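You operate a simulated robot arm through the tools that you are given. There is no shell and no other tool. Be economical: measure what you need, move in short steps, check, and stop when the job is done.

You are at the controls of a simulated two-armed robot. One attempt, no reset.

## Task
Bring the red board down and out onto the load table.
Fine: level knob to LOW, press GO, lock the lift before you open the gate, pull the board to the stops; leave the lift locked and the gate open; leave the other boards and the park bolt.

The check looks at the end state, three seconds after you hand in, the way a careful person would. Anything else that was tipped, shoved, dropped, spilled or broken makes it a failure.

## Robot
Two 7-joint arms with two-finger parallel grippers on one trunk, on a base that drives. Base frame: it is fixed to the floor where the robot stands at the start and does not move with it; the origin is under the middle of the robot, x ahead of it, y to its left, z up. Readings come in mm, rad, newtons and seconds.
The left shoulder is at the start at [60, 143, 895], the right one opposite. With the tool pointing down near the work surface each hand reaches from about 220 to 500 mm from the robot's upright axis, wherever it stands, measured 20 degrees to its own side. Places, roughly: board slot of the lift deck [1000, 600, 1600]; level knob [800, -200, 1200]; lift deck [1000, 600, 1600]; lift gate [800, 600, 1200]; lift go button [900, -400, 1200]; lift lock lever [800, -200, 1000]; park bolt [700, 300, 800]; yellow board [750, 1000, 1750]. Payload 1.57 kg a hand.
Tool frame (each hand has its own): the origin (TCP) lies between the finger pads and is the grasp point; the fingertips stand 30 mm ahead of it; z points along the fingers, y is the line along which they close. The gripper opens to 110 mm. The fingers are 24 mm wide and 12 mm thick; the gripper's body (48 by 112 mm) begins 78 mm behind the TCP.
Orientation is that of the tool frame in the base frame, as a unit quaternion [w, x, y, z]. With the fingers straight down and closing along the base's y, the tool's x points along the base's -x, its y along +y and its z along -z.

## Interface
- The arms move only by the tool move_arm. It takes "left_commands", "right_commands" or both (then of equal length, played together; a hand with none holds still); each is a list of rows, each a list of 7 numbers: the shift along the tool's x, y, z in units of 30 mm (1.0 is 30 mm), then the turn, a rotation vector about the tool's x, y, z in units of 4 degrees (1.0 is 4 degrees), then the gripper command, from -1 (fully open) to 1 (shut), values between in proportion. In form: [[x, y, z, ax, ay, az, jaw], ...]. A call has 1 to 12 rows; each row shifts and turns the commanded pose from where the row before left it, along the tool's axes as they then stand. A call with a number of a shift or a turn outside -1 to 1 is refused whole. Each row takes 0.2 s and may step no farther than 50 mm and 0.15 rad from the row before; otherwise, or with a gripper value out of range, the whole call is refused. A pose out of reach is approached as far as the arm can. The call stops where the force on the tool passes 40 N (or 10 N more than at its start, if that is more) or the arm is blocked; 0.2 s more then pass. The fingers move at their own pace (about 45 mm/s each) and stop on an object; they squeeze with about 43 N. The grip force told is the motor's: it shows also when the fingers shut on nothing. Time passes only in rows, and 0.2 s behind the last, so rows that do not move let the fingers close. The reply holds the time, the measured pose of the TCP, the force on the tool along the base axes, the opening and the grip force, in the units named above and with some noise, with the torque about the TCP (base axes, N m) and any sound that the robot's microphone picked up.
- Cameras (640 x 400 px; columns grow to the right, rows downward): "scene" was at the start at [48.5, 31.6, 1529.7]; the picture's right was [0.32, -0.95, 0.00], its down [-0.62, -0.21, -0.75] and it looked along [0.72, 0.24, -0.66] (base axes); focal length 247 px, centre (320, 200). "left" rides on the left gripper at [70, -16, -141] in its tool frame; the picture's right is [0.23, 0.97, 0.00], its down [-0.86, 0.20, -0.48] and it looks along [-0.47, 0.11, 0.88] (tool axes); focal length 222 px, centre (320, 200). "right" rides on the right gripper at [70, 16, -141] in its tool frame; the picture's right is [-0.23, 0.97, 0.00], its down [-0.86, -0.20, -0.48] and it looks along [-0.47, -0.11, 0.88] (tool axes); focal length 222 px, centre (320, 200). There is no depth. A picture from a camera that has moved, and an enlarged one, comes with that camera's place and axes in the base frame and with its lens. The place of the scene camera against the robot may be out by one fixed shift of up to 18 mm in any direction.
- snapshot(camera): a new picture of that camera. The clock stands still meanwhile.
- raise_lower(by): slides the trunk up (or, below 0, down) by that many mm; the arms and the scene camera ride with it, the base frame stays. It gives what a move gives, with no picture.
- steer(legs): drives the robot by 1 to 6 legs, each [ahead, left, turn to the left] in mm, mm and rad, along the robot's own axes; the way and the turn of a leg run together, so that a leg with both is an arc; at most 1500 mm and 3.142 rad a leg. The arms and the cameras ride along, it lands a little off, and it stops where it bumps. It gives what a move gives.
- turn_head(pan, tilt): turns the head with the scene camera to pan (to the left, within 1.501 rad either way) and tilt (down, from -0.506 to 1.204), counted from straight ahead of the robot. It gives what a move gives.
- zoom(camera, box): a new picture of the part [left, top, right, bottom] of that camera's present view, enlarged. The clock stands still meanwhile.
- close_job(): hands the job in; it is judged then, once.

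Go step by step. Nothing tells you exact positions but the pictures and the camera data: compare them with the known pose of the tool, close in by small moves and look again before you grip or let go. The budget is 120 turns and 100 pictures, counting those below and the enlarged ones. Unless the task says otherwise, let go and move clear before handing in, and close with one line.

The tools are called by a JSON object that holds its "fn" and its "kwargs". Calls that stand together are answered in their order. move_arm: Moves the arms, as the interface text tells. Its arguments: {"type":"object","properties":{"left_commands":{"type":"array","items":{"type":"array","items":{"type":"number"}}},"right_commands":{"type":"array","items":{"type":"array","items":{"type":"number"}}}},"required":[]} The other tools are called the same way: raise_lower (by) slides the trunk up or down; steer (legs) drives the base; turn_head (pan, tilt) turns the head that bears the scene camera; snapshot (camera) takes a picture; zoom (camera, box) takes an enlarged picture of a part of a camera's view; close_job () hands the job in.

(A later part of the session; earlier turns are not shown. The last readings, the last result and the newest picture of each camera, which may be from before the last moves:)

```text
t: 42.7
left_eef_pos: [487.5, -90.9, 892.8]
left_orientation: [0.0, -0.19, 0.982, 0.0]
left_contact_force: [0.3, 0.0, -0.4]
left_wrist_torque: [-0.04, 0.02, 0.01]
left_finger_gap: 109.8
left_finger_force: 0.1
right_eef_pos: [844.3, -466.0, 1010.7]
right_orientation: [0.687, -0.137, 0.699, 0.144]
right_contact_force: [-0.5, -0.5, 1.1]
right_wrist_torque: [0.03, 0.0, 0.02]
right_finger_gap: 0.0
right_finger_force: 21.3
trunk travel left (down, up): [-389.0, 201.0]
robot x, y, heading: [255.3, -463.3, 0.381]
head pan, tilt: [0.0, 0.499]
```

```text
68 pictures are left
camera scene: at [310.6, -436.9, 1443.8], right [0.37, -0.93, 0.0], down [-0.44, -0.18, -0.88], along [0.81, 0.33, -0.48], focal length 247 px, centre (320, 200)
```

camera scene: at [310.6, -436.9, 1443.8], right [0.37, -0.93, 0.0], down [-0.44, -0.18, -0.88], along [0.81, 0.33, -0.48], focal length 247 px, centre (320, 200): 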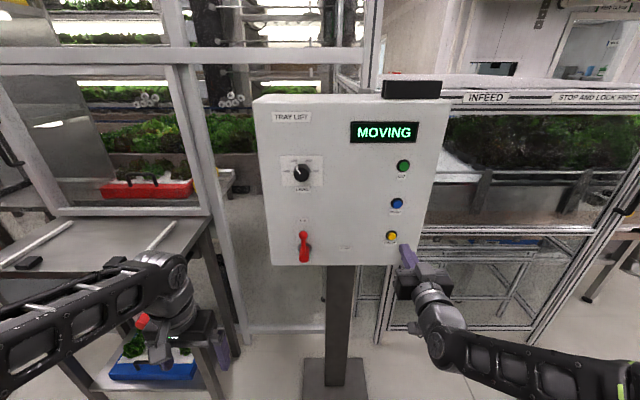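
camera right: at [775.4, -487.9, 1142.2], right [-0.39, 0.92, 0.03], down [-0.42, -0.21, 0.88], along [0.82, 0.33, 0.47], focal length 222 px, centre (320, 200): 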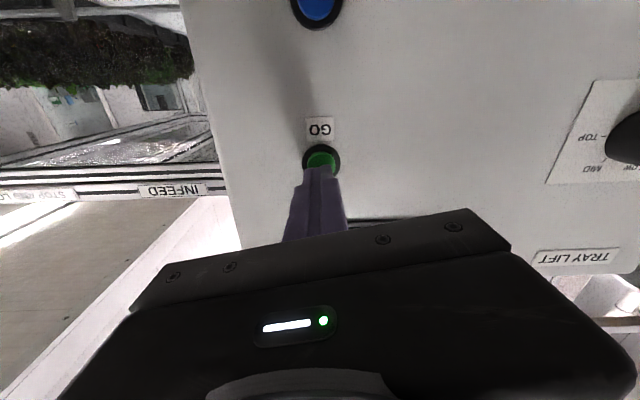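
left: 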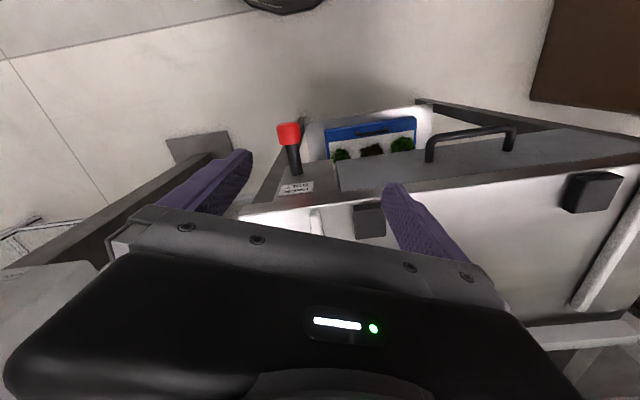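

The deck is descending with the red board. Meanwhile I look closely at the lever.

{"fn": "zoom", "kwargs": {"camera": "scene", "box": [260, 205, 400, 292]}}

{"fn": "snapshot", "kwargs": {"camera": "right"}}

```text
4.57 times, centred on (330, 248) of scene
camera zoom: at [310.6, -436.9, 1443.8], right [0.37, -0.93, 0.0], down [-0.44, -0.18, -0.88], along [0.81, 0.33, -0.48], focal length 1128 px, centre (274, -22)
```

zoom: 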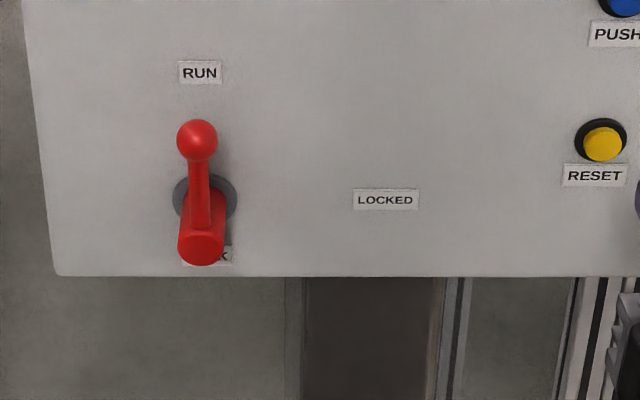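

```text
66 pictures are left
camera right: at [707.5, -504.5, 943.2], right [-0.37, 0.9, 0.24], down [-0.35, -0.38, 0.86], along [0.86, 0.24, 0.45], focal length 222 px, centre (320, 200)
```

right: 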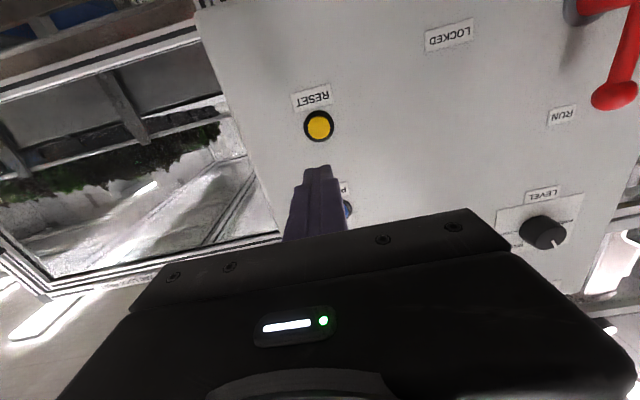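

The lever's pivot is near lateral position of the knob, z ≈ 935, ball about 75 mm above, standing ~40 mm off the panel; LOCKED is to the right. I drive left to bring it in front of the right hand and check the display.

{"fn": "steer", "kwargs": {"legs": [[0, 235, 0]]}}

{"fn": "snapshot", "kwargs": {"camera": "scene"}}

{"fn": "snapshot", "kwargs": {"camera": "right"}}

```text
t: 44.5
left_eef_pos: [399.2, 127.3, 892.7]
left_orientation: [0.0, -0.19, 0.982, 0.0]
left_contact_force: [-0.3, 0.7, -0.5]
left_wrist_torque: [0.0, -0.05, -0.01]
left_finger_gap: 110.4
left_finger_force: 0.0
right_eef_pos: [756.9, -246.9, 1011.6]
right_orientation: [0.688, -0.137, 0.698, 0.143]
right_contact_force: [0.0, -0.1, -0.4]
right_wrist_torque: [0.01, 0.02, -0.01]
right_finger_gap: 0.0
right_finger_force: 21.4
trunk travel left (down, up): [-389.0, 201.0]
robot x, y, heading: [170.2, -242.8, 0.377]
head pan, tilt: [0.0, 0.499]
```

```text
65 pictures are left
camera scene: at [222.7, -217.5, 1443.7], right [0.37, -0.93, 0.0], down [-0.44, -0.18, -0.88], along [0.81, 0.33, -0.48], focal length 247 px, centre (320, 200)
```

scene: 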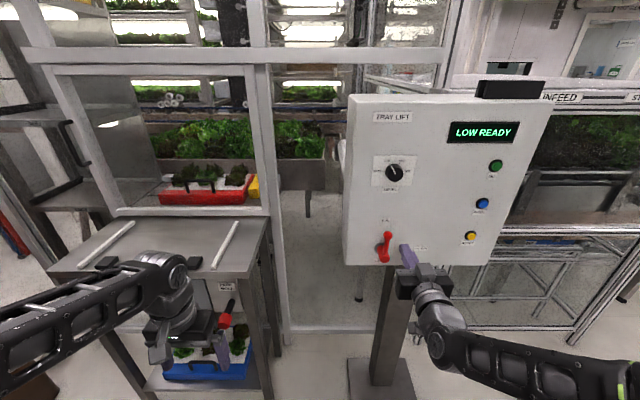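

```text
64 pictures are left
camera right: at [619.6, -285.4, 943.3], right [-0.37, 0.9, 0.24], down [-0.35, -0.37, 0.86], along [0.86, 0.24, 0.45], focal length 222 px, centre (320, 200)
```

right: 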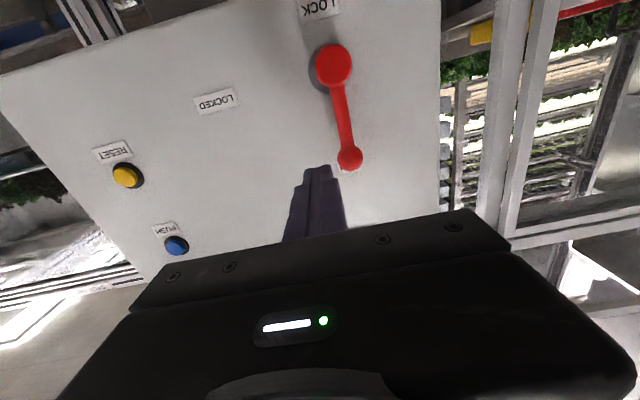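

LOW READY is displayed. The lever ball is at lateral -481 mm (same as the knob), z ≈ 1013, pivot z ≈ 933. I move the closed fingers to the left of the rod and forward beside it.

{"fn": "move_arm", "kwargs": {"right_commands": [[0, 0.9, 0, 0, 0, 0, 1], [0, 0.9, 0, 0, 0, 0, 1], [0.5, 0.1, 0, 0, 0, 0, 1], [0.43, 0, 0, 0, 0, 0, 1], [0, 0, 0.7, 0, 0, 0, 1], [0, 0, 0.7, 0, 0, 0, 1], [0, 0, 0.7, 0, 0, 0, 1], [0, 0, 0, 0, 0, 0, 1]]}}

{"fn": "snapshot", "kwargs": {"camera": "right"}}

{"fn": "zoom", "kwargs": {"camera": "scene", "box": [320, 200, 460, 288]}}

```text
t: 46.3
left_eef_pos: [399.9, 128.3, 891.7]
left_orientation: [0.0, -0.19, 0.982, -0.001]
left_contact_force: [0.0, 0.0, -0.5]
left_wrist_torque: [0.01, -0.01, 0.03]
left_finger_gap: 110.1
left_finger_force: 0.0
right_eef_pos: [796.2, -167.6, 984.4]
right_orientation: [0.688, -0.136, 0.699, 0.142]
right_contact_force: [0.4, -1.5, -0.6]
right_wrist_torque: [0.0, 0.02, 0.01]
right_finger_gap: 0.0
right_finger_force: 21.6
right hand out of reach, approached as far as the arm can: row 3
trunk travel left (down, up): [-389.0, 201.0]
robot x, y, heading: [170.6, -246.5, 0.376]
head pan, tilt: [0.0, 0.499]
```

```text
63 pictures are left
camera right: at [659.8, -206.8, 916.3], right [-0.37, 0.9, 0.24], down [-0.35, -0.37, 0.86], along [0.86, 0.24, 0.45], focal length 222 px, centre (320, 200)
```

right: 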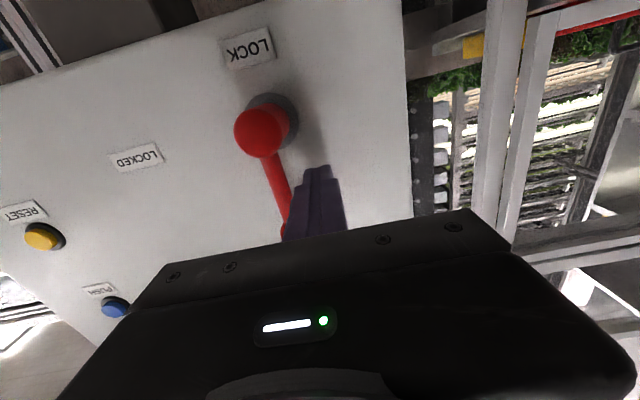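

```text
4.55 times, centred on (390, 244) of scene
camera zoom: at [223.0, -218.2, 1443.7], right [0.37, -0.93, 0.0], down [-0.44, -0.18, -0.88], along [0.81, 0.33, -0.48], focal length 1122 px, centre (2, 0)
```

zoom: 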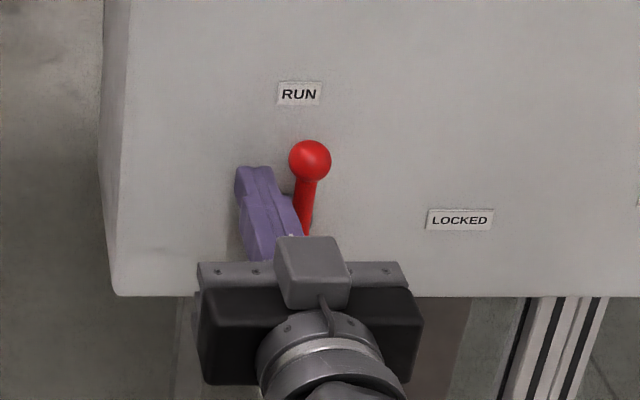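

The fingers stand left of the rod with clearance. I sweep the lever right and down toward LOCKED.

{"fn": "move_arm", "kwargs": {"right_commands": [[-0.04, -0.6, 0, 0, 0, 0, 1], [-0.04, -0.57, 0, 0, 0, 0, 1], [0.18, -0.43, 0, 0, 0, 0, 1], [0.18, -0.43, 0, 0, 0, 0, 1], [0.37, -0.28, 0, 0, 0, 0, 1], [0.37, -0.28, 0, 0, 0, 0, 1], [0.2, 0, 0, 0, 0, 0, 1], [0, 0, 0, 0, 0, 0, 1]]}}

{"fn": "zoom", "kwargs": {"camera": "scene", "box": [320, 110, 530, 288]}}

```text
t: 48.1
left_eef_pos: [399.4, 127.8, 894.0]
left_orientation: [0.0, -0.19, 0.982, 0.0]
left_contact_force: [-0.6, 0.1, 0.4]
left_wrist_torque: [0.0, 0.01, -0.01]
left_finger_gap: 110.2
left_finger_force: 0.0
right_eef_pos: [826.8, -239.3, 953.0]
right_orientation: [0.693, -0.137, 0.693, 0.144]
right_contact_force: [6.6, 1.0, 30.4]
right_wrist_torque: [0.06, -0.18, 0.3]
right_finger_gap: 0.0
right_finger_force: 21.1
trunk travel left (down, up): [-389.0, 201.0]
robot x, y, heading: [170.9, -244.9, 0.381]
head pan, tilt: [0.0, 0.499]
```

```text
2.25 times, centred on (425, 199) of scene
camera zoom: at [220.9, -218.1, 1444.2], right [0.37, -0.93, 0.0], down [-0.44, -0.18, -0.88], along [0.82, 0.33, -0.48], focal length 555 px, centre (84, 202)
```

zoom: 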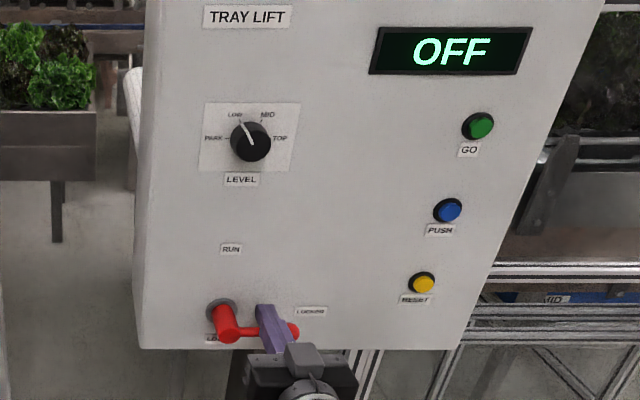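

The lever is at LOCKED and the display reads OFF. I lift the fingers off it and retract, then check that it stays.

{"fn": "move_arm", "kwargs": {"right_commands": [[-0.3, 0, 0, 0, 0, 0, 1], [-0.5, 0, 0, 0, 0, 0, 1], [0, 0, -0.8, 0, 0, 0, 1], [0, 0, -0.8, 0, 0, 0, 1], [0, 0, -0.8, 0, 0, 0, 1], [0, 0, -0.8, 0, 0, 0, 1], [0, -0.8, -0.8, 0, 0, 0, 1], [0, -0.8, -0.8, 0, 0, 0, 1], [0, -0.8, 0, 0, 0, 0, 1]]}}

{"fn": "zoom", "kwargs": {"camera": "scene", "box": [320, 110, 530, 288]}}

{"fn": "turn_head", "kwargs": {"pan": 0.3, "tilt": 0.4}}

{"fn": "snapshot", "kwargs": {"camera": "scene"}}

```text
t: 50.1
left_eef_pos: [399.4, 127.7, 893.2]
left_orientation: [0.0, -0.19, 0.982, 0.0]
left_contact_force: [-1.0, -0.2, 0.5]
left_wrist_torque: [0.0, 0.01, -0.02]
left_finger_gap: 109.9
left_finger_force: 0.1
right_eef_pos: [783.5, -353.9, 979.7]
right_orientation: [0.688, -0.137, 0.698, 0.143]
right_contact_force: [0.2, 0.2, -0.3]
right_wrist_torque: [-0.01, 0.0, -0.01]
right_finger_gap: 0.0
right_finger_force: 21.4
right hand out of reach, approached as far as the arm can: row 5, 6, 7, 8
trunk travel left (down, up): [-389.0, 201.0]
robot x, y, heading: [165.3, -246.0, 0.383]
head pan, tilt: [0.0, 0.499]
```

```text
2.25 times, centred on (425, 199) of scene
camera zoom: at [223.1, -218.3, 1443.7], right [0.37, -0.93, 0.0], down [-0.44, -0.18, -0.88], along [0.81, 0.33, -0.48], focal length 555 px, centre (84, 202)
```

zoom: 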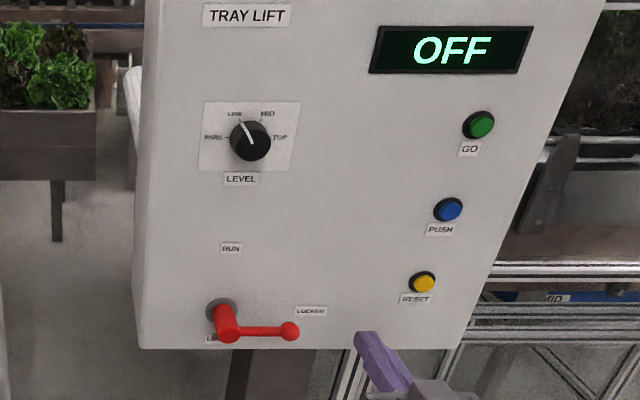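

```text
t: 50.9
left_eef_pos: [399.5, 127.1, 893.3]
left_orientation: [0.0, -0.189, 0.982, 0.001]
left_contact_force: [0.0, -0.3, -0.5]
left_wrist_torque: [-0.01, -0.01, 0.01]
left_finger_gap: 110.0
left_finger_force: 0.0
right_eef_pos: [781.6, -353.0, 980.9]
right_orientation: [0.688, -0.136, 0.699, 0.142]
right_contact_force: [-0.7, -0.2, 0.5]
right_wrist_torque: [0.01, 0.01, 0.02]
right_finger_gap: 0.1
right_finger_force: 21.0
trunk travel left (down, up): [-389.0, 201.0]
robot x, y, heading: [166.1, -246.9, 0.381]
head pan, tilt: [0.3, 0.4]
```

```text
59 pictures are left
camera scene: at [210.5, -193.8, 1452.8], right [0.63, -0.78, 0.0], down [-0.3, -0.25, -0.92], along [0.72, 0.58, -0.39], focal length 247 px, centre (320, 200)
```

scene: 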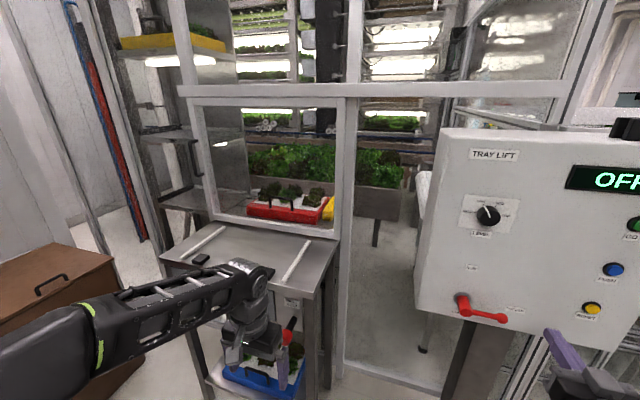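

Lift is locked. Next I back away from the panel, square up, and drive left to view the gate and table.

{"fn": "raise_lower", "kwargs": {"by": 190}}

{"fn": "steer", "kwargs": {"legs": [[-250, 0, 0], [0, 0, -0.381], [0, 700, 0]]}}

{"fn": "turn_head", "kwargs": {"pan": 0.0, "tilt": 0.55}}

{"fn": "snapshot", "kwargs": {"camera": "scene"}}

```text
t: 52.9
left_eef_pos: [400.1, 127.8, 1082.9]
left_orientation: [0.0, -0.19, 0.982, -0.001]
left_contact_force: [0.1, 0.8, 0.3]
left_wrist_torque: [0.05, 0.0, 0.03]
left_finger_gap: 110.1
left_finger_force: 0.1
right_eef_pos: [782.6, -354.1, 1169.9]
right_orientation: [0.688, -0.137, 0.698, 0.144]
right_contact_force: [0.1, -0.1, 0.0]
right_wrist_torque: [-0.02, 0.04, -0.01]
right_finger_gap: 0.1
right_finger_force: 20.9
trunk travel left (down, up): [-579.0, 11.0]
robot x, y, heading: [167.4, -242.5, 0.383]
head pan, tilt: [0.3, 0.4]
```

```text
t: 59.2
left_eef_pos: [292.4, 602.0, 1082.5]
left_orientation: [0.0, 0.0, 1.0, 0.0]
left_contact_force: [0.6, 0.5, -0.9]
left_wrist_torque: [0.0, 0.0, 0.04]
left_finger_gap: 109.7
left_finger_force: 0.2
right_eef_pos: [468.0, 13.1, 1170.9]
right_orientation: [0.702, -0.001, 0.712, 0.01]
right_contact_force: [-0.2, 1.0, -0.4]
right_wrist_torque: [-0.02, 0.01, 0.0]
right_finger_gap: 0.2
right_finger_force: 21.6
trunk travel left (down, up): [-579.0, 11.0]
robot x, y, heading: [-61.9, 341.9, -0.0]
head pan, tilt: [0.3, 0.4]
```

```text
t: 60.0
left_eef_pos: [291.9, 602.1, 1082.9]
left_orientation: [0.0, 0.0, 1.0, 0.0]
left_contact_force: [-0.5, -0.2, 0.8]
left_wrist_torque: [-0.01, -0.02, 0.01]
left_finger_gap: 109.8
left_finger_force: 0.1
right_eef_pos: [467.6, 13.9, 1170.2]
right_orientation: [0.702, -0.002, 0.712, 0.011]
right_contact_force: [-0.2, -0.2, -0.4]
right_wrist_torque: [-0.03, 0.0, -0.02]
right_finger_gap: 0.1
right_finger_force: 21.0
trunk travel left (down, up): [-579.0, 11.0]
robot x, y, heading: [-60.0, 344.2, 0.001]
head pan, tilt: [0.0, 0.55]
```

```text
58 pictures are left
camera scene: at [-4.3, 346.7, 1629.2], right [0.0, -1.0, 0.0], down [-0.52, 0.0, -0.85], along [0.85, 0.0, -0.52], focal length 247 px, centre (320, 200)
```

scene: 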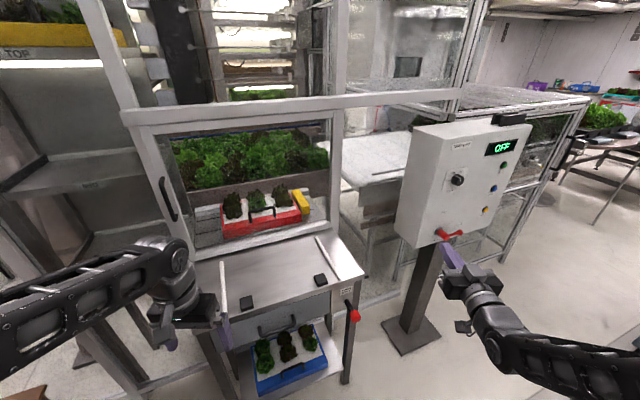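

I now see the gate (framed window, black handle on its left stile), the red board behind it, and the table with two rails and two black stops. I zoom in on both.

{"fn": "zoom", "kwargs": {"camera": "scene", "box": [110, 90, 350, 240]}}

{"fn": "zoom", "kwargs": {"camera": "scene", "box": [190, 180, 380, 320]}}

```text
2.67 times, centred on (230, 165) of scene
camera zoom: at [-4.3, 346.7, 1629.2], right [0.0, -1.0, 0.0], down [-0.52, 0.0, -0.85], along [0.85, 0.0, -0.52], focal length 658 px, centre (560, 293)
```

zoom: 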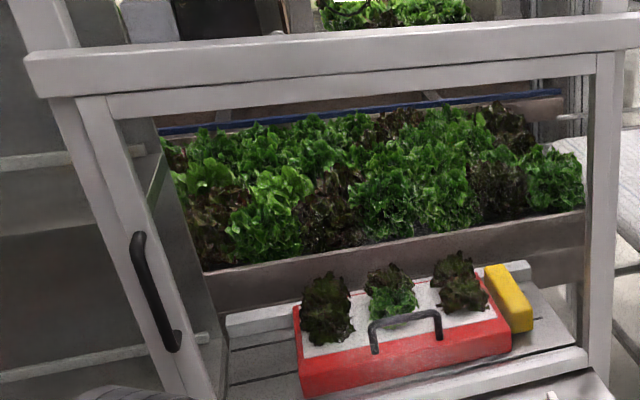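

```text
2.86 times, centred on (285, 250) of scene
camera zoom: at [-4.3, 346.7, 1629.2], right [0.0, -1.0, 0.0], down [-0.52, 0.0, -0.85], along [0.85, 0.0, -0.52], focal length 705 px, centre (420, 57)
```

zoom: 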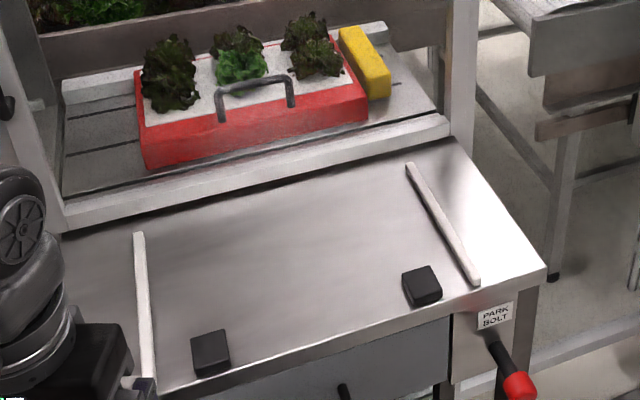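

The handle sits on the left stile; I check the right stile for hinges to learn how the gate opens.

{"fn": "zoom", "kwargs": {"camera": "scene", "box": [300, 85, 370, 250]}}

{"fn": "zoom", "kwargs": {"camera": "scene", "box": [120, 100, 210, 270]}}

```text
2.42 times, centred on (335, 168) of scene
camera zoom: at [-4.3, 346.7, 1629.2], right [0.0, -1.0, 0.0], down [-0.52, 0.0, -0.85], along [0.85, 0.0, -0.52], focal length 598 px, centre (284, 279)
```

zoom: 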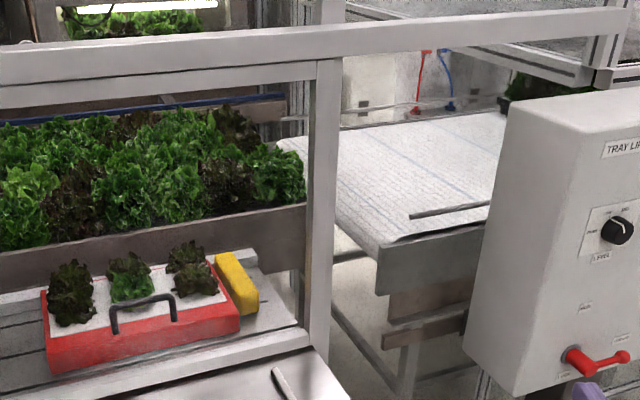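

```text
2.35 times, centred on (165, 185) of scene
camera zoom: at [-4.3, 346.7, 1629.2], right [0.0, -1.0, 0.0], down [-0.52, 0.0, -0.85], along [0.85, 0.0, -0.52], focal length 581 px, centre (685, 235)
```

zoom: 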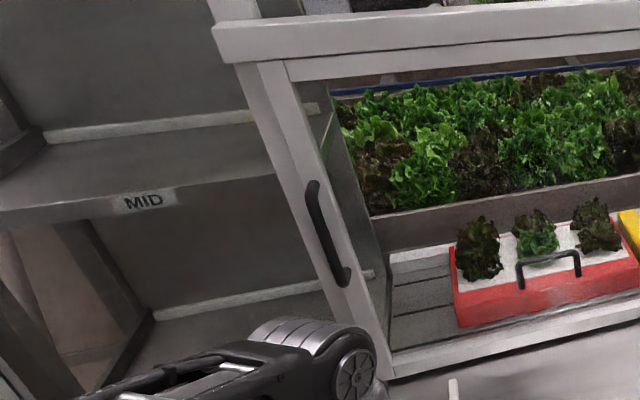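

The geometry shows the gate and table are turned about 0.38 rad like the panel: gate plane ~905 mm along that heading, handle near [650, 819, 1233], rails and stops on the table at z ≈ 930. I point the left hand forward and fold the right hand down before squaring up to the gate.

{"fn": "move_arm", "kwargs": {"left_commands": [[-0.5, 0, 0, 0, -1, 0, -1], [-0.5, 0, 0, 0, -1, 0, -1], [-0.5, 0, 0.1, 0, -1, 0, -1], [-0.5, 0, 0.1, 0, -1, 0, -1], [-0.5, 0, 0.2, 0, -1, 0, -1], [-0.5, 0, 0.2, 0, -1, 0, -1], [-0.4, 0, 0.2, 0, -1, 0, -1], [-0.4, 0, 0.2, 0, -1, 0, -1], [0, 0, 0, 0, -1, 0, -1], [0, 0, 0, 0, -1, 0, -1], [0, 0, 0, 0, -1, 0, -1], [0, 0, 0, 0, -1, 0, -1]], "right_commands": [[0, 0, 0, 0, 1, 0, 1], [0, 0, 0, 0, 1, 0, 1], [0, 0, 0, 0, 1, 0, 1], [0, 0, 0, 0, 1, 0, 1], [0, 0, 0, 0, 1, 0, 1], [0, 0, 0, 0, 1, 0, 1], [0, 0, 0, 0, 1, 0, 1], [0, 0, 0, 0, 1, 0, 1], [0, 0, 0, 0, 1, 0, 1], [0, 0, 0, 0, 1, 0, 1], [0, 0, 0, 0, 1, 0, 1], [0, 0, 0, 0, 1, 0, 1]]}}

{"fn": "move_arm", "kwargs": {"left_commands": [[0, 0, 0, 0, -1, 0, -1], [0, 0, 0, 0, -1, 0, -1], [0, 0, 0, 0, -1, 0, -1], [0, 0, 0, 0, -1, 0, -1], [0, 0, 0, 0, -1, 0, -1], [0, 0, 0, 0, -1, 0, -1], [0, 0, 0, 0, -1, 0, -1], [0, 0, 0, 0, -1, 0, -1], [0, 0, 0, 0, -1, 0, -1], [0, 0, 0, 0, -1, 0, -1], [0, 0, 0, 0, -0.5, 0, -1], [0, 0, 0, 0, 0, 0, -1]], "right_commands": [[0, 0, 0, 0, 1, 0, 1], [0, 0, 0, 0, 1, 0, 1], [0, 0, 0, 0, 1, 0, 1], [0, 0, 0, 0, 1, 0, 1], [0, 0, 0, 0, 1, 0, 1], [0, 0, 0, 0, 1, 0, 1], [0, 0, 0, 0, 1, 0, 1], [0.8, 0.8, 0, 0, 1, 0, 1], [0.8, 0.8, 0, 0, 1, 0, 1], [0.8, 0.8, 0, 0, 1, 0, 1], [0.8, 0.5, 0, 0, 0, 0, 1], [0.8, 0.5, 0, 0, 0, 0, 1]]}}

```text
t: 62.6
left_eef_pos: [412.3, 602.0, 1080.8]
left_orientation: [0.406, 0.0, 0.914, 0.0]
left_contact_force: [0.3, -0.3, -0.3]
left_wrist_torque: [-0.01, 0.01, 0.0]
left_finger_gap: 110.2
left_finger_force: 0.1
right_eef_pos: [467.9, 13.8, 1168.7]
right_orientation: [0.351, -0.006, 0.936, 0.008]
right_contact_force: [1.0, -1.3, -0.7]
right_wrist_torque: [-0.03, 0.01, 0.03]
right_finger_gap: 0.3
right_finger_force: 21.4
trunk travel left (down, up): [-579.0, 11.0]
robot x, y, heading: [-64.4, 341.2, -0.0]
head pan, tilt: [0.0, 0.55]
```

```text
t: 65.2
left_eef_pos: [479.1, 625.4, 1110.4]
left_orientation: [0.708, -0.001, 0.706, 0.0]
left_contact_force: [-0.2, -0.7, 0.6]
left_wrist_torque: [-0.01, 0.01, -0.01]
left_finger_gap: 109.9
left_finger_force: 0.0
left hand out of reach, approached as far as the arm can: row 1, 2, 3, 4, 5, 6, 7, 8, 9
right_eef_pos: [345.5, 111.9, 1156.7]
right_orientation: [0.011, -0.009, 1.0, 0.005]
right_contact_force: [0.0, -0.1, 0.4]
right_wrist_torque: [-0.02, 0.03, -0.01]
right_finger_gap: 0.0
right_finger_force: 20.7
trunk travel left (down, up): [-579.0, 11.0]
robot x, y, heading: [-60.3, 340.7, -0.003]
head pan, tilt: [0.0, 0.55]
```

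Left hand points forward, right hand is folded down. I turn to 0.383 rad and drive to about [108, 293], with the left hand ~120 mm short of the gate handle.

{"fn": "steer", "kwargs": {"legs": [[0, 0, 0.383], [0, -107, 0], [110, 0, 0]]}}

{"fn": "turn_head", "kwargs": {"pan": 0.35, "tilt": 0.45}}

{"fn": "snapshot", "kwargs": {"camera": "scene"}}

{"fn": "snapshot", "kwargs": {"camera": "left"}}

```text
t: 68.4
left_eef_pos: [472.8, 751.9, 1109.4]
left_orientation: [0.693, -0.136, 0.695, 0.135]
left_contact_force: [-0.6, 1.0, 0.4]
left_wrist_torque: [0.02, -0.03, 0.0]
left_finger_gap: 110.1
left_finger_force: 0.1
right_eef_pos: [544.6, 225.7, 1157.3]
right_orientation: [0.01, -0.202, 0.979, 0.008]
right_contact_force: [0.8, 1.0, -0.9]
right_wrist_torque: [-0.02, 0.06, 0.01]
right_finger_gap: 0.0
right_finger_force: 21.2
trunk travel left (down, up): [-579.0, 11.0]
robot x, y, heading: [77.8, 282.6, 0.386]
head pan, tilt: [0.0, 0.55]
```

```text
t: 69.2
left_eef_pos: [473.4, 750.0, 1109.6]
left_orientation: [0.694, -0.136, 0.694, 0.136]
left_contact_force: [0.0, 0.3, -0.4]
left_wrist_torque: [0.0, 0.05, 0.03]
left_finger_gap: 109.9
left_finger_force: 0.2
right_eef_pos: [543.3, 225.7, 1157.4]
right_orientation: [0.008, -0.202, 0.979, 0.008]
right_contact_force: [0.5, 0.7, 0.7]
right_wrist_torque: [-0.03, -0.04, -0.01]
right_finger_gap: 0.0
right_finger_force: 21.7
trunk travel left (down, up): [-579.0, 11.0]
robot x, y, heading: [76.5, 281.2, 0.389]
head pan, tilt: [0.351, 0.45]
```

```text
53 pictures are left
camera scene: at [116.8, 338.2, 1638.1], right [0.67, -0.74, 0.0], down [-0.32, -0.29, -0.9], along [0.67, 0.61, -0.44], focal length 247 px, centre (320, 200)
```

scene: 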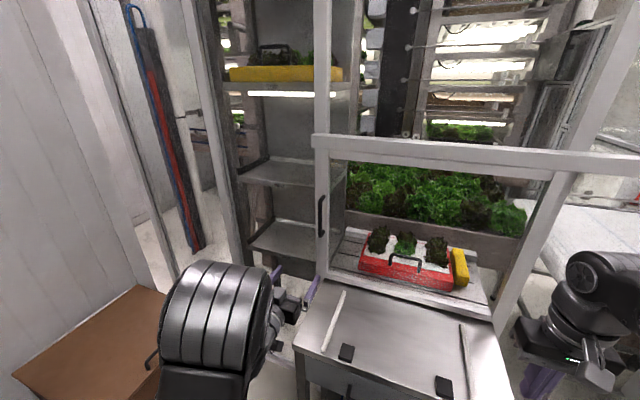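

```text
52 pictures are left
camera left: at [346.7, 681.9, 1040.2], right [-0.37, 0.9, -0.23], down [-0.52, 0.0, 0.86], along [0.77, 0.43, 0.47], focal length 222 px, centre (320, 200)
```

left: 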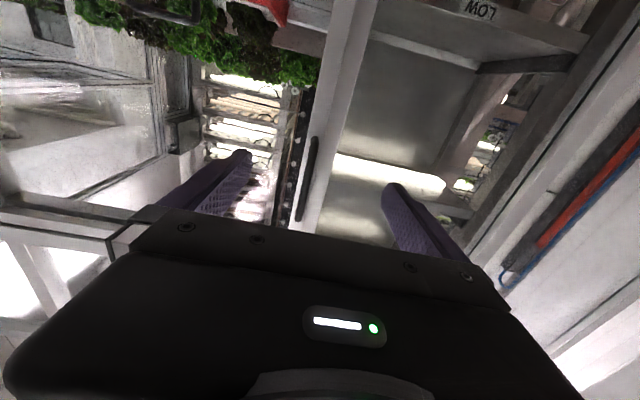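

I see the gate handle ahead of the left hand. I zoom in to pin down its place.

{"fn": "zoom", "kwargs": {"camera": "scene", "box": [280, 120, 400, 300]}}

{"fn": "zoom", "kwargs": {"camera": "left", "box": [250, 90, 400, 240]}}

```text
2.22 times, centred on (340, 210) of scene
camera zoom: at [116.8, 338.2, 1638.1], right [0.67, -0.74, 0.0], down [-0.32, -0.29, -0.9], along [0.67, 0.61, -0.44], focal length 548 px, centre (276, 178)
```

zoom: 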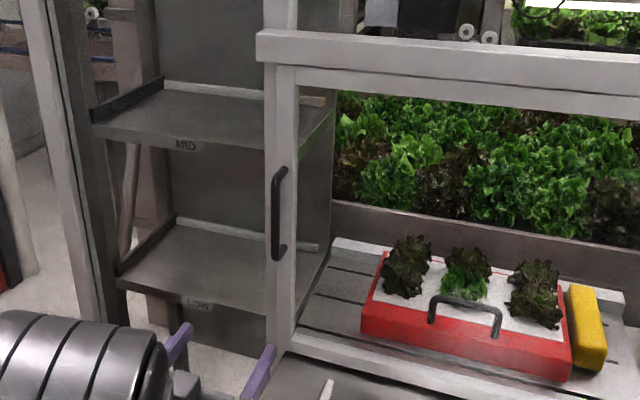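

```text
2.67 times, centred on (325, 165) of left
camera zoom: at [346.7, 681.9, 1040.2], right [-0.37, 0.9, -0.23], down [-0.52, 0.0, 0.86], along [0.77, 0.43, 0.47], focal length 592 px, centre (307, 293)
```

zoom: 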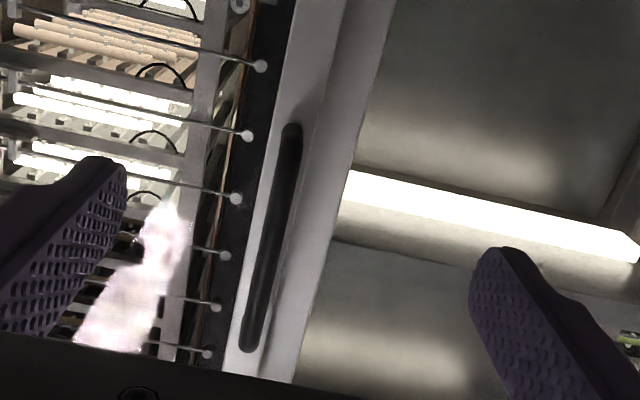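

The handle bar is vertical at about [644, 814], z from 1120 to 1270, aligned laterally with the left hand. I raise the hand 90 mm, drive in a bit and check again.

{"fn": "move_arm", "kwargs": {"left_commands": [[-0.8, 0, 0, 0, 0, 0, -1], [-0.8, 0, 0, 0, 0, 0, -1], [-0.7, 0, 0, 0, 0, 0, -1], [-0.7, -0.1, 0, 0, 0, 0, -1], [0, 0, 0.6, 0, 0, 0, -1], [0, 0, 0.6, 0, 0, 0, -1], [0, 0, 0, 0, 0, 0, -1]]}}

{"fn": "steer", "kwargs": {"legs": [[80, 0, 0]]}}

{"fn": "snapshot", "kwargs": {"camera": "left"}}

{"fn": "zoom", "kwargs": {"camera": "scene", "box": [230, 120, 390, 280]}}

```text
t: 70.8
left_eef_pos: [506.9, 761.8, 1200.6]
left_orientation: [0.694, -0.137, 0.693, 0.137]
left_contact_force: [-0.3, 0.2, 0.4]
left_wrist_torque: [-0.03, 0.02, -0.02]
left_finger_gap: 109.8
left_finger_force: 0.0
right_eef_pos: [542.2, 225.6, 1157.3]
right_orientation: [0.01, -0.2, 0.98, 0.009]
right_contact_force: [-1.1, 0.3, 0.8]
right_wrist_torque: [0.0, -0.04, 0.04]
right_finger_gap: 0.0
right_finger_force: 21.5
trunk travel left (down, up): [-579.0, 11.0]
robot x, y, heading: [78.0, 282.0, 0.385]
head pan, tilt: [0.351, 0.45]
```

```text
t: 71.9
left_eef_pos: [582.4, 792.9, 1198.7]
left_orientation: [0.693, -0.136, 0.695, 0.136]
left_contact_force: [0.7, 0.0, 0.0]
left_wrist_torque: [0.03, -0.03, -0.02]
left_finger_gap: 110.1
left_finger_force: 0.1
right_eef_pos: [619.4, 257.2, 1156.8]
right_orientation: [0.009, -0.201, 0.979, 0.009]
right_contact_force: [0.3, 1.1, 0.3]
right_wrist_torque: [0.0, 0.04, 0.0]
right_finger_gap: 0.0
right_finger_force: 20.8
trunk travel left (down, up): [-579.0, 11.0]
robot x, y, heading: [148.4, 312.2, 0.382]
head pan, tilt: [0.351, 0.45]
```

```text
49 pictures are left
camera left: at [456.9, 723.5, 1128.9], right [-0.37, 0.9, -0.23], down [-0.52, 0.0, 0.86], along [0.77, 0.43, 0.46], focal length 222 px, centre (320, 200)
```

left: 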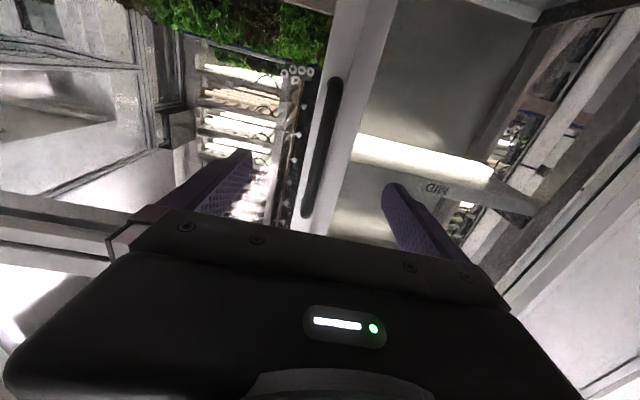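

```text
2.50 times, centred on (310, 200) of scene
camera zoom: at [193.2, 369.5, 1638.1], right [0.67, -0.74, 0.0], down [-0.32, -0.29, -0.9], along [0.67, 0.61, -0.44], focal length 617 px, centre (345, 200)
```

zoom: 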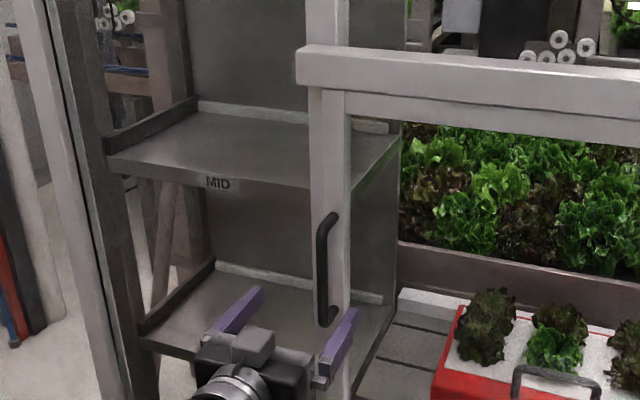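

Laterally the hand is within 4 mm of the bar. I approach 45 mm more and look.

{"fn": "move_arm", "kwargs": {"left_commands": [[0.1, -0.1, 0.5, 0, 0, 0, -1], [0.1, 0, 0.5, 0, 0, 0, -1], [0.1, 0, 0.5, 0, 0, 0, -1], [0, 0, 0, 0, 0, 0, -1]]}}

{"fn": "snapshot", "kwargs": {"camera": "left"}}

{"fn": "zoom", "kwargs": {"camera": "scene", "box": [260, 140, 380, 240]}}

```text
t: 72.9
left_eef_pos: [623.8, 804.4, 1190.2]
left_orientation: [0.694, -0.136, 0.694, 0.137]
left_contact_force: [0.1, 0.9, -0.3]
left_wrist_torque: [0.0, -0.02, -0.01]
left_finger_gap: 110.1
left_finger_force: 0.1
right_eef_pos: [617.7, 255.7, 1158.2]
right_orientation: [0.01, -0.201, 0.98, 0.008]
right_contact_force: [0.6, 0.2, -0.1]
right_wrist_torque: [0.01, -0.02, -0.04]
right_finger_gap: 0.0
right_finger_force: 21.4
trunk travel left (down, up): [-579.0, 11.0]
robot x, y, heading: [151.3, 316.2, 0.384]
head pan, tilt: [0.351, 0.45]
```

```text
47 pictures are left
camera left: at [498.7, 735.8, 1120.7], right [-0.37, 0.9, -0.23], down [-0.52, 0.0, 0.86], along [0.77, 0.43, 0.47], focal length 222 px, centre (320, 200)
```

left: 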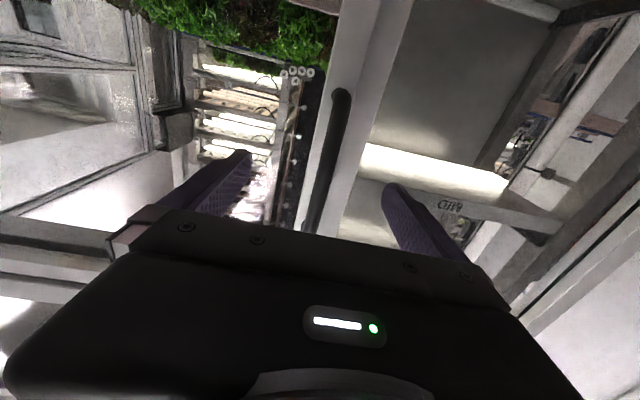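

```text
4.00 times, centred on (320, 190) of scene
camera zoom: at [191.0, 368.4, 1638.2], right [0.67, -0.74, 0.0], down [-0.32, -0.29, -0.9], along [0.67, 0.61, -0.43], focal length 987 px, centre (320, 240)
```

zoom: 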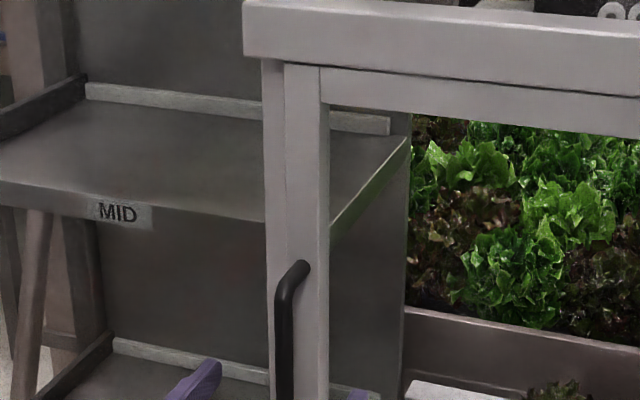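

The bar is about 15 mm ahead of the TCP and centred. I go 10 mm further and close on it.

{"fn": "move_arm", "kwargs": {"left_commands": [[0, 0, 0.35, 0, 0, 0, -1], [0, 0, 0, 0, 0, 0, 1], [0, 0, 0, 0, 0, 0, 1], [0, 0, 0, 0, 0, 0, 1], [0, 0, 0, 0, 0, 0, 1], [0, 0, 0, 0, 0, 0, 1], [0, 0, 0, 0, 0, 0, 1]]}}

{"fn": "snapshot", "kwargs": {"camera": "left"}}

```text
t: 74.5
left_eef_pos: [633.5, 809.9, 1190.3]
left_orientation: [0.694, -0.136, 0.694, 0.136]
left_contact_force: [-1.6, 4.7, 0.4]
left_wrist_torque: [0.08, 0.03, 0.17]
left_finger_gap: 13.9
left_finger_force: 17.0
right_eef_pos: [617.8, 257.6, 1156.3]
right_orientation: [0.009, -0.201, 0.98, 0.007]
right_contact_force: [-0.2, 0.2, 0.4]
right_wrist_torque: [-0.01, 0.0, 0.01]
right_finger_gap: 0.0
right_finger_force: 21.1
trunk travel left (down, up): [-579.0, 11.0]
robot x, y, heading: [149.1, 307.7, 0.39]
head pan, tilt: [0.351, 0.45]
```

```text
45 pictures are left
camera left: at [508.3, 741.4, 1120.0], right [-0.37, 0.9, -0.23], down [-0.52, 0.0, 0.85], along [0.77, 0.43, 0.47], focal length 222 px, centre (320, 200)
```

left: 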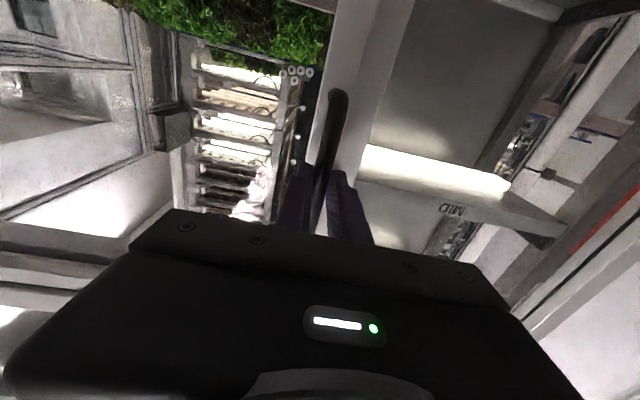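

The bar is gripped (14 mm). I test a gentle 18 mm pull to learn whether the gate swings.

{"fn": "move_arm", "kwargs": {"left_commands": [[0, 0, -0.2, 0, 0, 0, 1], [0, 0, -0.2, 0, 0, 0, 1], [0, 0, -0.2, 0, 0, 0, 1]]}}

{"fn": "zoom", "kwargs": {"camera": "scene", "box": [260, 120, 400, 300]}}

```text
t: 75.3
left_eef_pos: [616.3, 801.4, 1189.5]
left_orientation: [0.694, -0.134, 0.694, 0.134]
left_contact_force: [-0.5, -0.2, -0.7]
left_wrist_torque: [0.0, 0.05, 0.0]
left_finger_gap: 0.2
left_finger_force: 21.4
right_eef_pos: [616.9, 255.9, 1157.2]
right_orientation: [0.01, -0.201, 0.98, 0.008]
right_contact_force: [0.3, -0.2, -0.2]
right_wrist_torque: [0.04, 0.01, -0.01]
right_finger_gap: 0.0
right_finger_force: 20.9
trunk travel left (down, up): [-579.0, 11.0]
robot x, y, heading: [151.0, 314.9, 0.386]
head pan, tilt: [0.351, 0.45]
```

```text
2.22 times, centred on (330, 210) of scene
camera zoom: at [190.9, 367.9, 1638.2], right [0.67, -0.74, 0.0], down [-0.32, -0.29, -0.9], along [0.67, 0.61, -0.44], focal length 548 px, centre (298, 178)
```

zoom: 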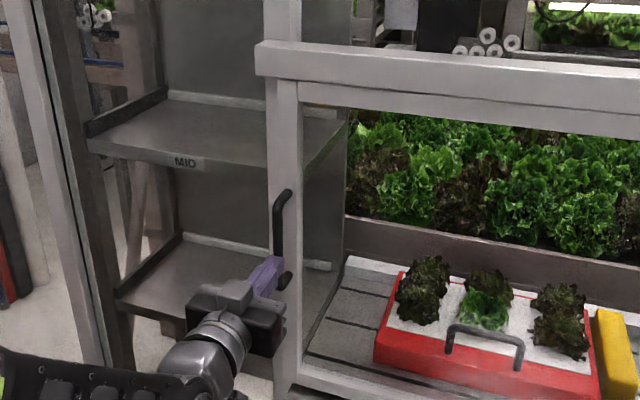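

The fingers slipped off the bar without moving the gate; the grip was shallow. The long beam reaching past the gate to the right hints at a sliding gate, so I regrip deeper and test a small sideways push first.

{"fn": "move_arm", "kwargs": {"left_commands": [[0, 0, -0.5, 0, 0, 0, -1], [0, 0, 0, 0, 0, 0, -1], [0, 0, 0, 0, 0, 0, -1], [0, 0, 0, 0, 0, 0, -1], [0, 0, 0, 0, 0, 0, -1], [0, 0, 0.5, 0, 0, 0, -1], [0, 0, 0.5, 0, 0, 0, -1], [0, 0, 0.4, 0, 0, 0, -1], [0, 0, 0, 0, 0, 0, -1]]}}

{"fn": "move_arm", "kwargs": {"left_commands": [[0, 0, 0, 0, 0, 0, 1], [0, 0, 0, 0, 0, 0, 1], [0, 0, 0, 0, 0, 0, 1], [0, 0, 0, 0, 0, 0, 1], [0, 0, 0, 0, 0, 0, 1], [0, 0, 0, 0, 0, 0, 1], [0, 0, 0, 0, 0, 0, 1]]}}

{"fn": "snapshot", "kwargs": {"camera": "left"}}

```text
t: 77.3
left_eef_pos: [642.7, 812.8, 1190.8]
left_orientation: [0.694, -0.136, 0.694, 0.136]
left_contact_force: [-0.5, -0.7, -0.4]
left_wrist_torque: [-0.02, 0.0, 0.01]
left_finger_gap: 109.8
left_finger_force: 0.1
right_eef_pos: [618.2, 255.7, 1157.1]
right_orientation: [0.009, -0.201, 0.979, 0.009]
right_contact_force: [-0.5, 0.6, 0.5]
right_wrist_torque: [0.02, 0.0, -0.01]
right_finger_gap: 0.0
right_finger_force: 21.2
trunk travel left (down, up): [-579.0, 11.0]
robot x, y, heading: [154.3, 311.8, 0.391]
head pan, tilt: [0.351, 0.45]
```

```text
t: 78.9
left_eef_pos: [642.5, 814.3, 1189.4]
left_orientation: [0.694, -0.137, 0.694, 0.136]
left_contact_force: [-1.3, 4.6, 0.4]
left_wrist_torque: [0.06, 0.15, 0.08]
left_finger_gap: 13.9
left_finger_force: 27.1
right_eef_pos: [618.1, 256.2, 1158.0]
right_orientation: [0.011, -0.202, 0.979, 0.009]
right_contact_force: [0.9, -0.4, -0.2]
right_wrist_torque: [-0.02, 0.01, 0.01]
right_finger_gap: 0.1
right_finger_force: 21.6
trunk travel left (down, up): [-579.0, 11.0]
robot x, y, heading: [157.5, 315.9, 0.383]
head pan, tilt: [0.351, 0.45]
```

```text
43 pictures are left
camera left: at [517.2, 745.3, 1120.4], right [-0.37, 0.9, -0.23], down [-0.52, 0.0, 0.85], along [0.77, 0.43, 0.47], focal length 222 px, centre (320, 200)
```

left: 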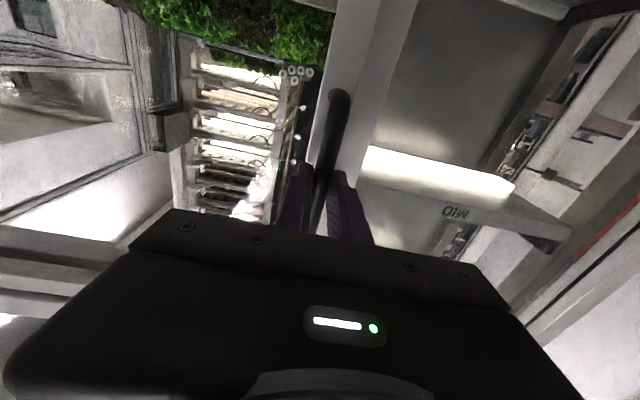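

Deeper grip is set. I test a small sideways move (12 mm to the right).

{"fn": "move_arm", "kwargs": {"left_commands": [[0, 0, 0, 0, 0, 0, 1], [0, -0.2, 0, 0, 0, 0, 1], [0, -0.2, 0, 0, 0, 0, 1], [0, 0, 0, 0, 0, 0, 1]]}}

```text
t: 79.9
left_eef_pos: [649.1, 800.4, 1190.6]
left_orientation: [0.694, -0.135, 0.694, 0.135]
left_contact_force: [4.0, 0.4, 1.0]
left_wrist_torque: [0.13, -0.51, -0.11]
left_finger_gap: 13.8
left_finger_force: 30.1
right_eef_pos: [617.9, 255.0, 1157.9]
right_orientation: [0.009, -0.201, 0.979, 0.008]
right_contact_force: [-0.8, 0.5, 0.0]
right_wrist_torque: [0.02, 0.01, 0.04]
right_finger_gap: 0.1
right_finger_force: 21.2
trunk travel left (down, up): [-579.0, 11.0]
robot x, y, heading: [155.7, 315.6, 0.386]
head pan, tilt: [0.351, 0.45]
```

The gate gave way sideways with almost no force: it slides to the right. I slide 60 mm more and check the picture.

{"fn": "move_arm", "kwargs": {"left_commands": [[0, -0.5, 0, 0, 0, 0, 1], [0, -0.5, 0, 0, 0, 0, 1], [0, -0.5, 0, 0, 0, 0, 1], [0, -0.5, 0, 0, 0, 0, 1], [0, 0, 0, 0, 0, 0, 1]]}}

{"fn": "snapshot", "kwargs": {"camera": "scene"}}

```text
t: 81.1
left_eef_pos: [669.4, 747.4, 1190.1]
left_orientation: [0.694, -0.134, 0.695, 0.134]
left_contact_force: [-6.2, -4.1, -3.8]
left_wrist_torque: [0.16, -0.46, -0.1]
left_finger_gap: 13.6
left_finger_force: 29.4
right_eef_pos: [616.0, 255.0, 1157.3]
right_orientation: [0.01, -0.201, 0.979, 0.009]
right_contact_force: [0.3, 0.0, -0.4]
right_wrist_torque: [0.0, 0.04, 0.0]
right_finger_gap: 0.0
right_finger_force: 21.3
trunk travel left (down, up): [-579.0, 11.0]
robot x, y, heading: [151.6, 313.8, 0.384]
head pan, tilt: [0.351, 0.45]
```

```text
42 pictures are left
camera scene: at [190.3, 368.2, 1638.2], right [0.67, -0.74, 0.0], down [-0.32, -0.29, -0.9], along [0.67, 0.61, -0.43], focal length 247 px, centre (320, 200)
```

scene: 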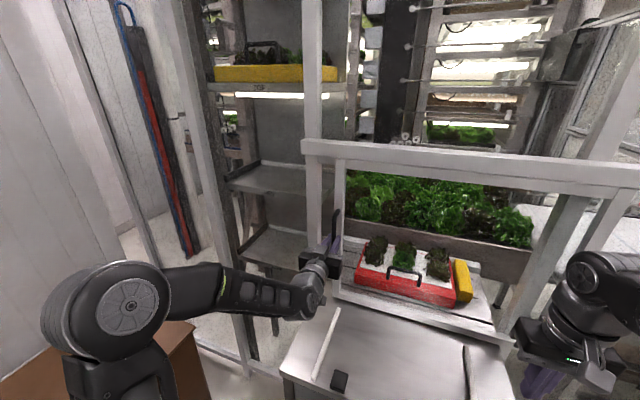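

The gate is sliding right cleanly. I continue with the arm for 150 mm, then with the base.

{"fn": "move_arm", "kwargs": {"left_commands": [[0, -0.7, 0, 0, 0, 0, 1], [0, -0.7, 0, 0, 0, 0, 1], [0, -0.7, 0, 0, 0, 0, 1], [0, -0.7, 0, 0, 0, 0, 1], [0, -0.7, 0, 0, 0, 0, 1], [0, -0.7, 0, 0, 0, 0, 1], [0, -0.7, 0, 0, 0, 0, 1], [0, 0, 0, 0, 0, 0, 1]]}}

{"fn": "steer", "kwargs": {"legs": [[0, -130, 0]]}}

{"fn": "snapshot", "kwargs": {"camera": "scene"}}

```text
t: 82.9
left_eef_pos: [724.4, 608.0, 1191.4]
left_orientation: [0.693, -0.136, 0.695, 0.135]
left_contact_force: [-10.5, -5.6, -11.7]
left_wrist_torque: [-0.16, 0.4, -0.07]
left_finger_gap: 13.8
left_finger_force: 29.9
right_eef_pos: [617.4, 255.7, 1158.6]
right_orientation: [0.01, -0.201, 0.98, 0.009]
right_contact_force: [-0.2, 0.6, 0.5]
right_wrist_torque: [0.02, 0.03, 0.0]
right_finger_gap: 0.0
right_finger_force: 21.4
trunk travel left (down, up): [-579.0, 11.0]
robot x, y, heading: [151.7, 312.3, 0.39]
head pan, tilt: [0.351, 0.45]
```

```text
t: 84.2
left_eef_pos: [773.0, 491.8, 1190.8]
left_orientation: [0.694, -0.137, 0.693, 0.137]
left_contact_force: [-13.9, -3.6, -13.0]
left_wrist_torque: [-0.04, -0.03, 0.03]
left_finger_gap: 13.9
left_finger_force: 30.5
right_eef_pos: [665.3, 135.4, 1157.5]
right_orientation: [0.01, -0.202, 0.979, 0.008]
right_contact_force: [0.3, -0.3, -0.6]
right_wrist_torque: [0.04, 0.01, -0.02]
right_finger_gap: 0.1
right_finger_force: 21.4
trunk travel left (down, up): [-579.0, 11.0]
robot x, y, heading: [204.8, 191.3, 0.387]
head pan, tilt: [0.351, 0.45]
```

```text
41 pictures are left
camera scene: at [239.4, 247.9, 1638.2], right [0.67, -0.74, 0.0], down [-0.32, -0.29, -0.9], along [0.67, 0.61, -0.43], focal length 247 px, centre (320, 200)
```

scene: 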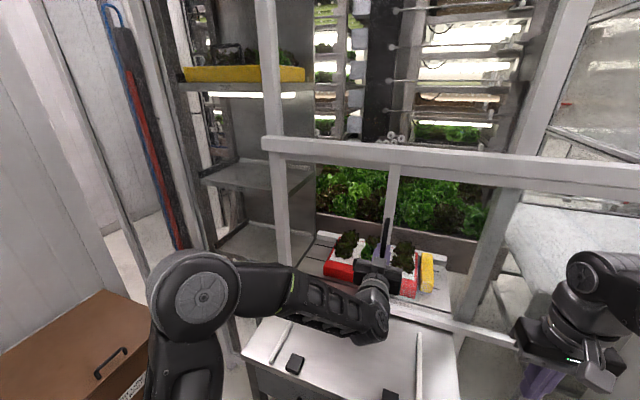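

Gate is more than half open, forces are low. I pull the right hand back for panel clearance and carry on 200 mm with the base.

{"fn": "move_arm", "kwargs": {"right_commands": [[0.8, 0.3, 0, 0, 0, 0, 1], [0.8, 0.3, 0, 0, 0, 0, 1], [0.8, 0.3, 0, 0, 0, 0, 1]], "left_commands": [[0, 0, 0.05, 0, 0, 0, 1], [0, -0.3, 0, 0, 0, 0, 1], [0, -0.3, 0, 0, 0, 0, 1]]}}

{"fn": "steer", "kwargs": {"legs": [[0, -170, 0]]}}

{"fn": "snapshot", "kwargs": {"camera": "scene"}}

```text
t: 85.0
left_eef_pos: [781.0, 474.1, 1191.9]
left_orientation: [0.694, -0.137, 0.694, 0.137]
left_contact_force: [-17.0, -7.0, -5.5]
left_wrist_torque: [-0.01, 0.11, 0.01]
left_finger_gap: 14.2
left_finger_force: 30.5
right_eef_pos: [587.8, 132.2, 1156.0]
right_orientation: [0.01, -0.201, 0.979, 0.008]
right_contact_force: [-0.1, 0.2, -0.1]
right_wrist_torque: [0.01, -0.01, 0.03]
right_finger_gap: 0.0
right_finger_force: 21.8
trunk travel left (down, up): [-579.0, 11.0]
robot x, y, heading: [197.8, 192.9, 0.39]
head pan, tilt: [0.351, 0.45]
```

```text
t: 86.4
left_eef_pos: [844.2, 321.2, 1192.8]
left_orientation: [0.694, -0.138, 0.693, 0.138]
left_contact_force: [-17.2, -6.2, -7.5]
left_wrist_torque: [0.03, -0.02, 0.04]
left_finger_gap: 13.7
left_finger_force: 30.4
right_eef_pos: [650.7, -23.7, 1156.8]
right_orientation: [0.011, -0.203, 0.979, 0.009]
right_contact_force: [0.9, -0.1, 0.0]
right_wrist_torque: [-0.04, 0.01, 0.0]
right_finger_gap: 0.1
right_finger_force: 21.4
trunk travel left (down, up): [-579.0, 11.0]
robot x, y, heading: [264.6, 40.4, 0.39]
head pan, tilt: [0.351, 0.45]
```

```text
40 pictures are left
camera scene: at [301.4, 93.1, 1638.3], right [0.68, -0.74, 0.0], down [-0.32, -0.29, -0.9], along [0.66, 0.61, -0.43], focal length 247 px, centre (320, 200)
```

scene: 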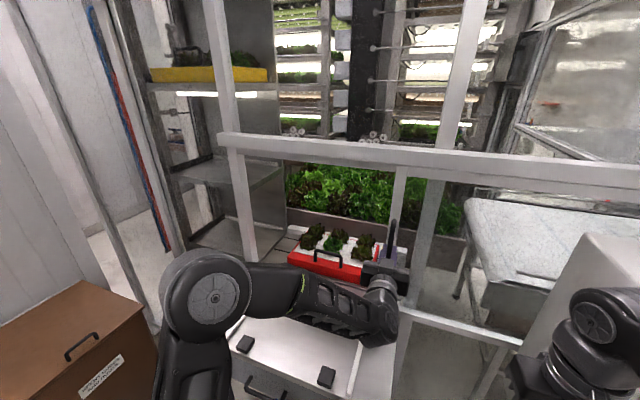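

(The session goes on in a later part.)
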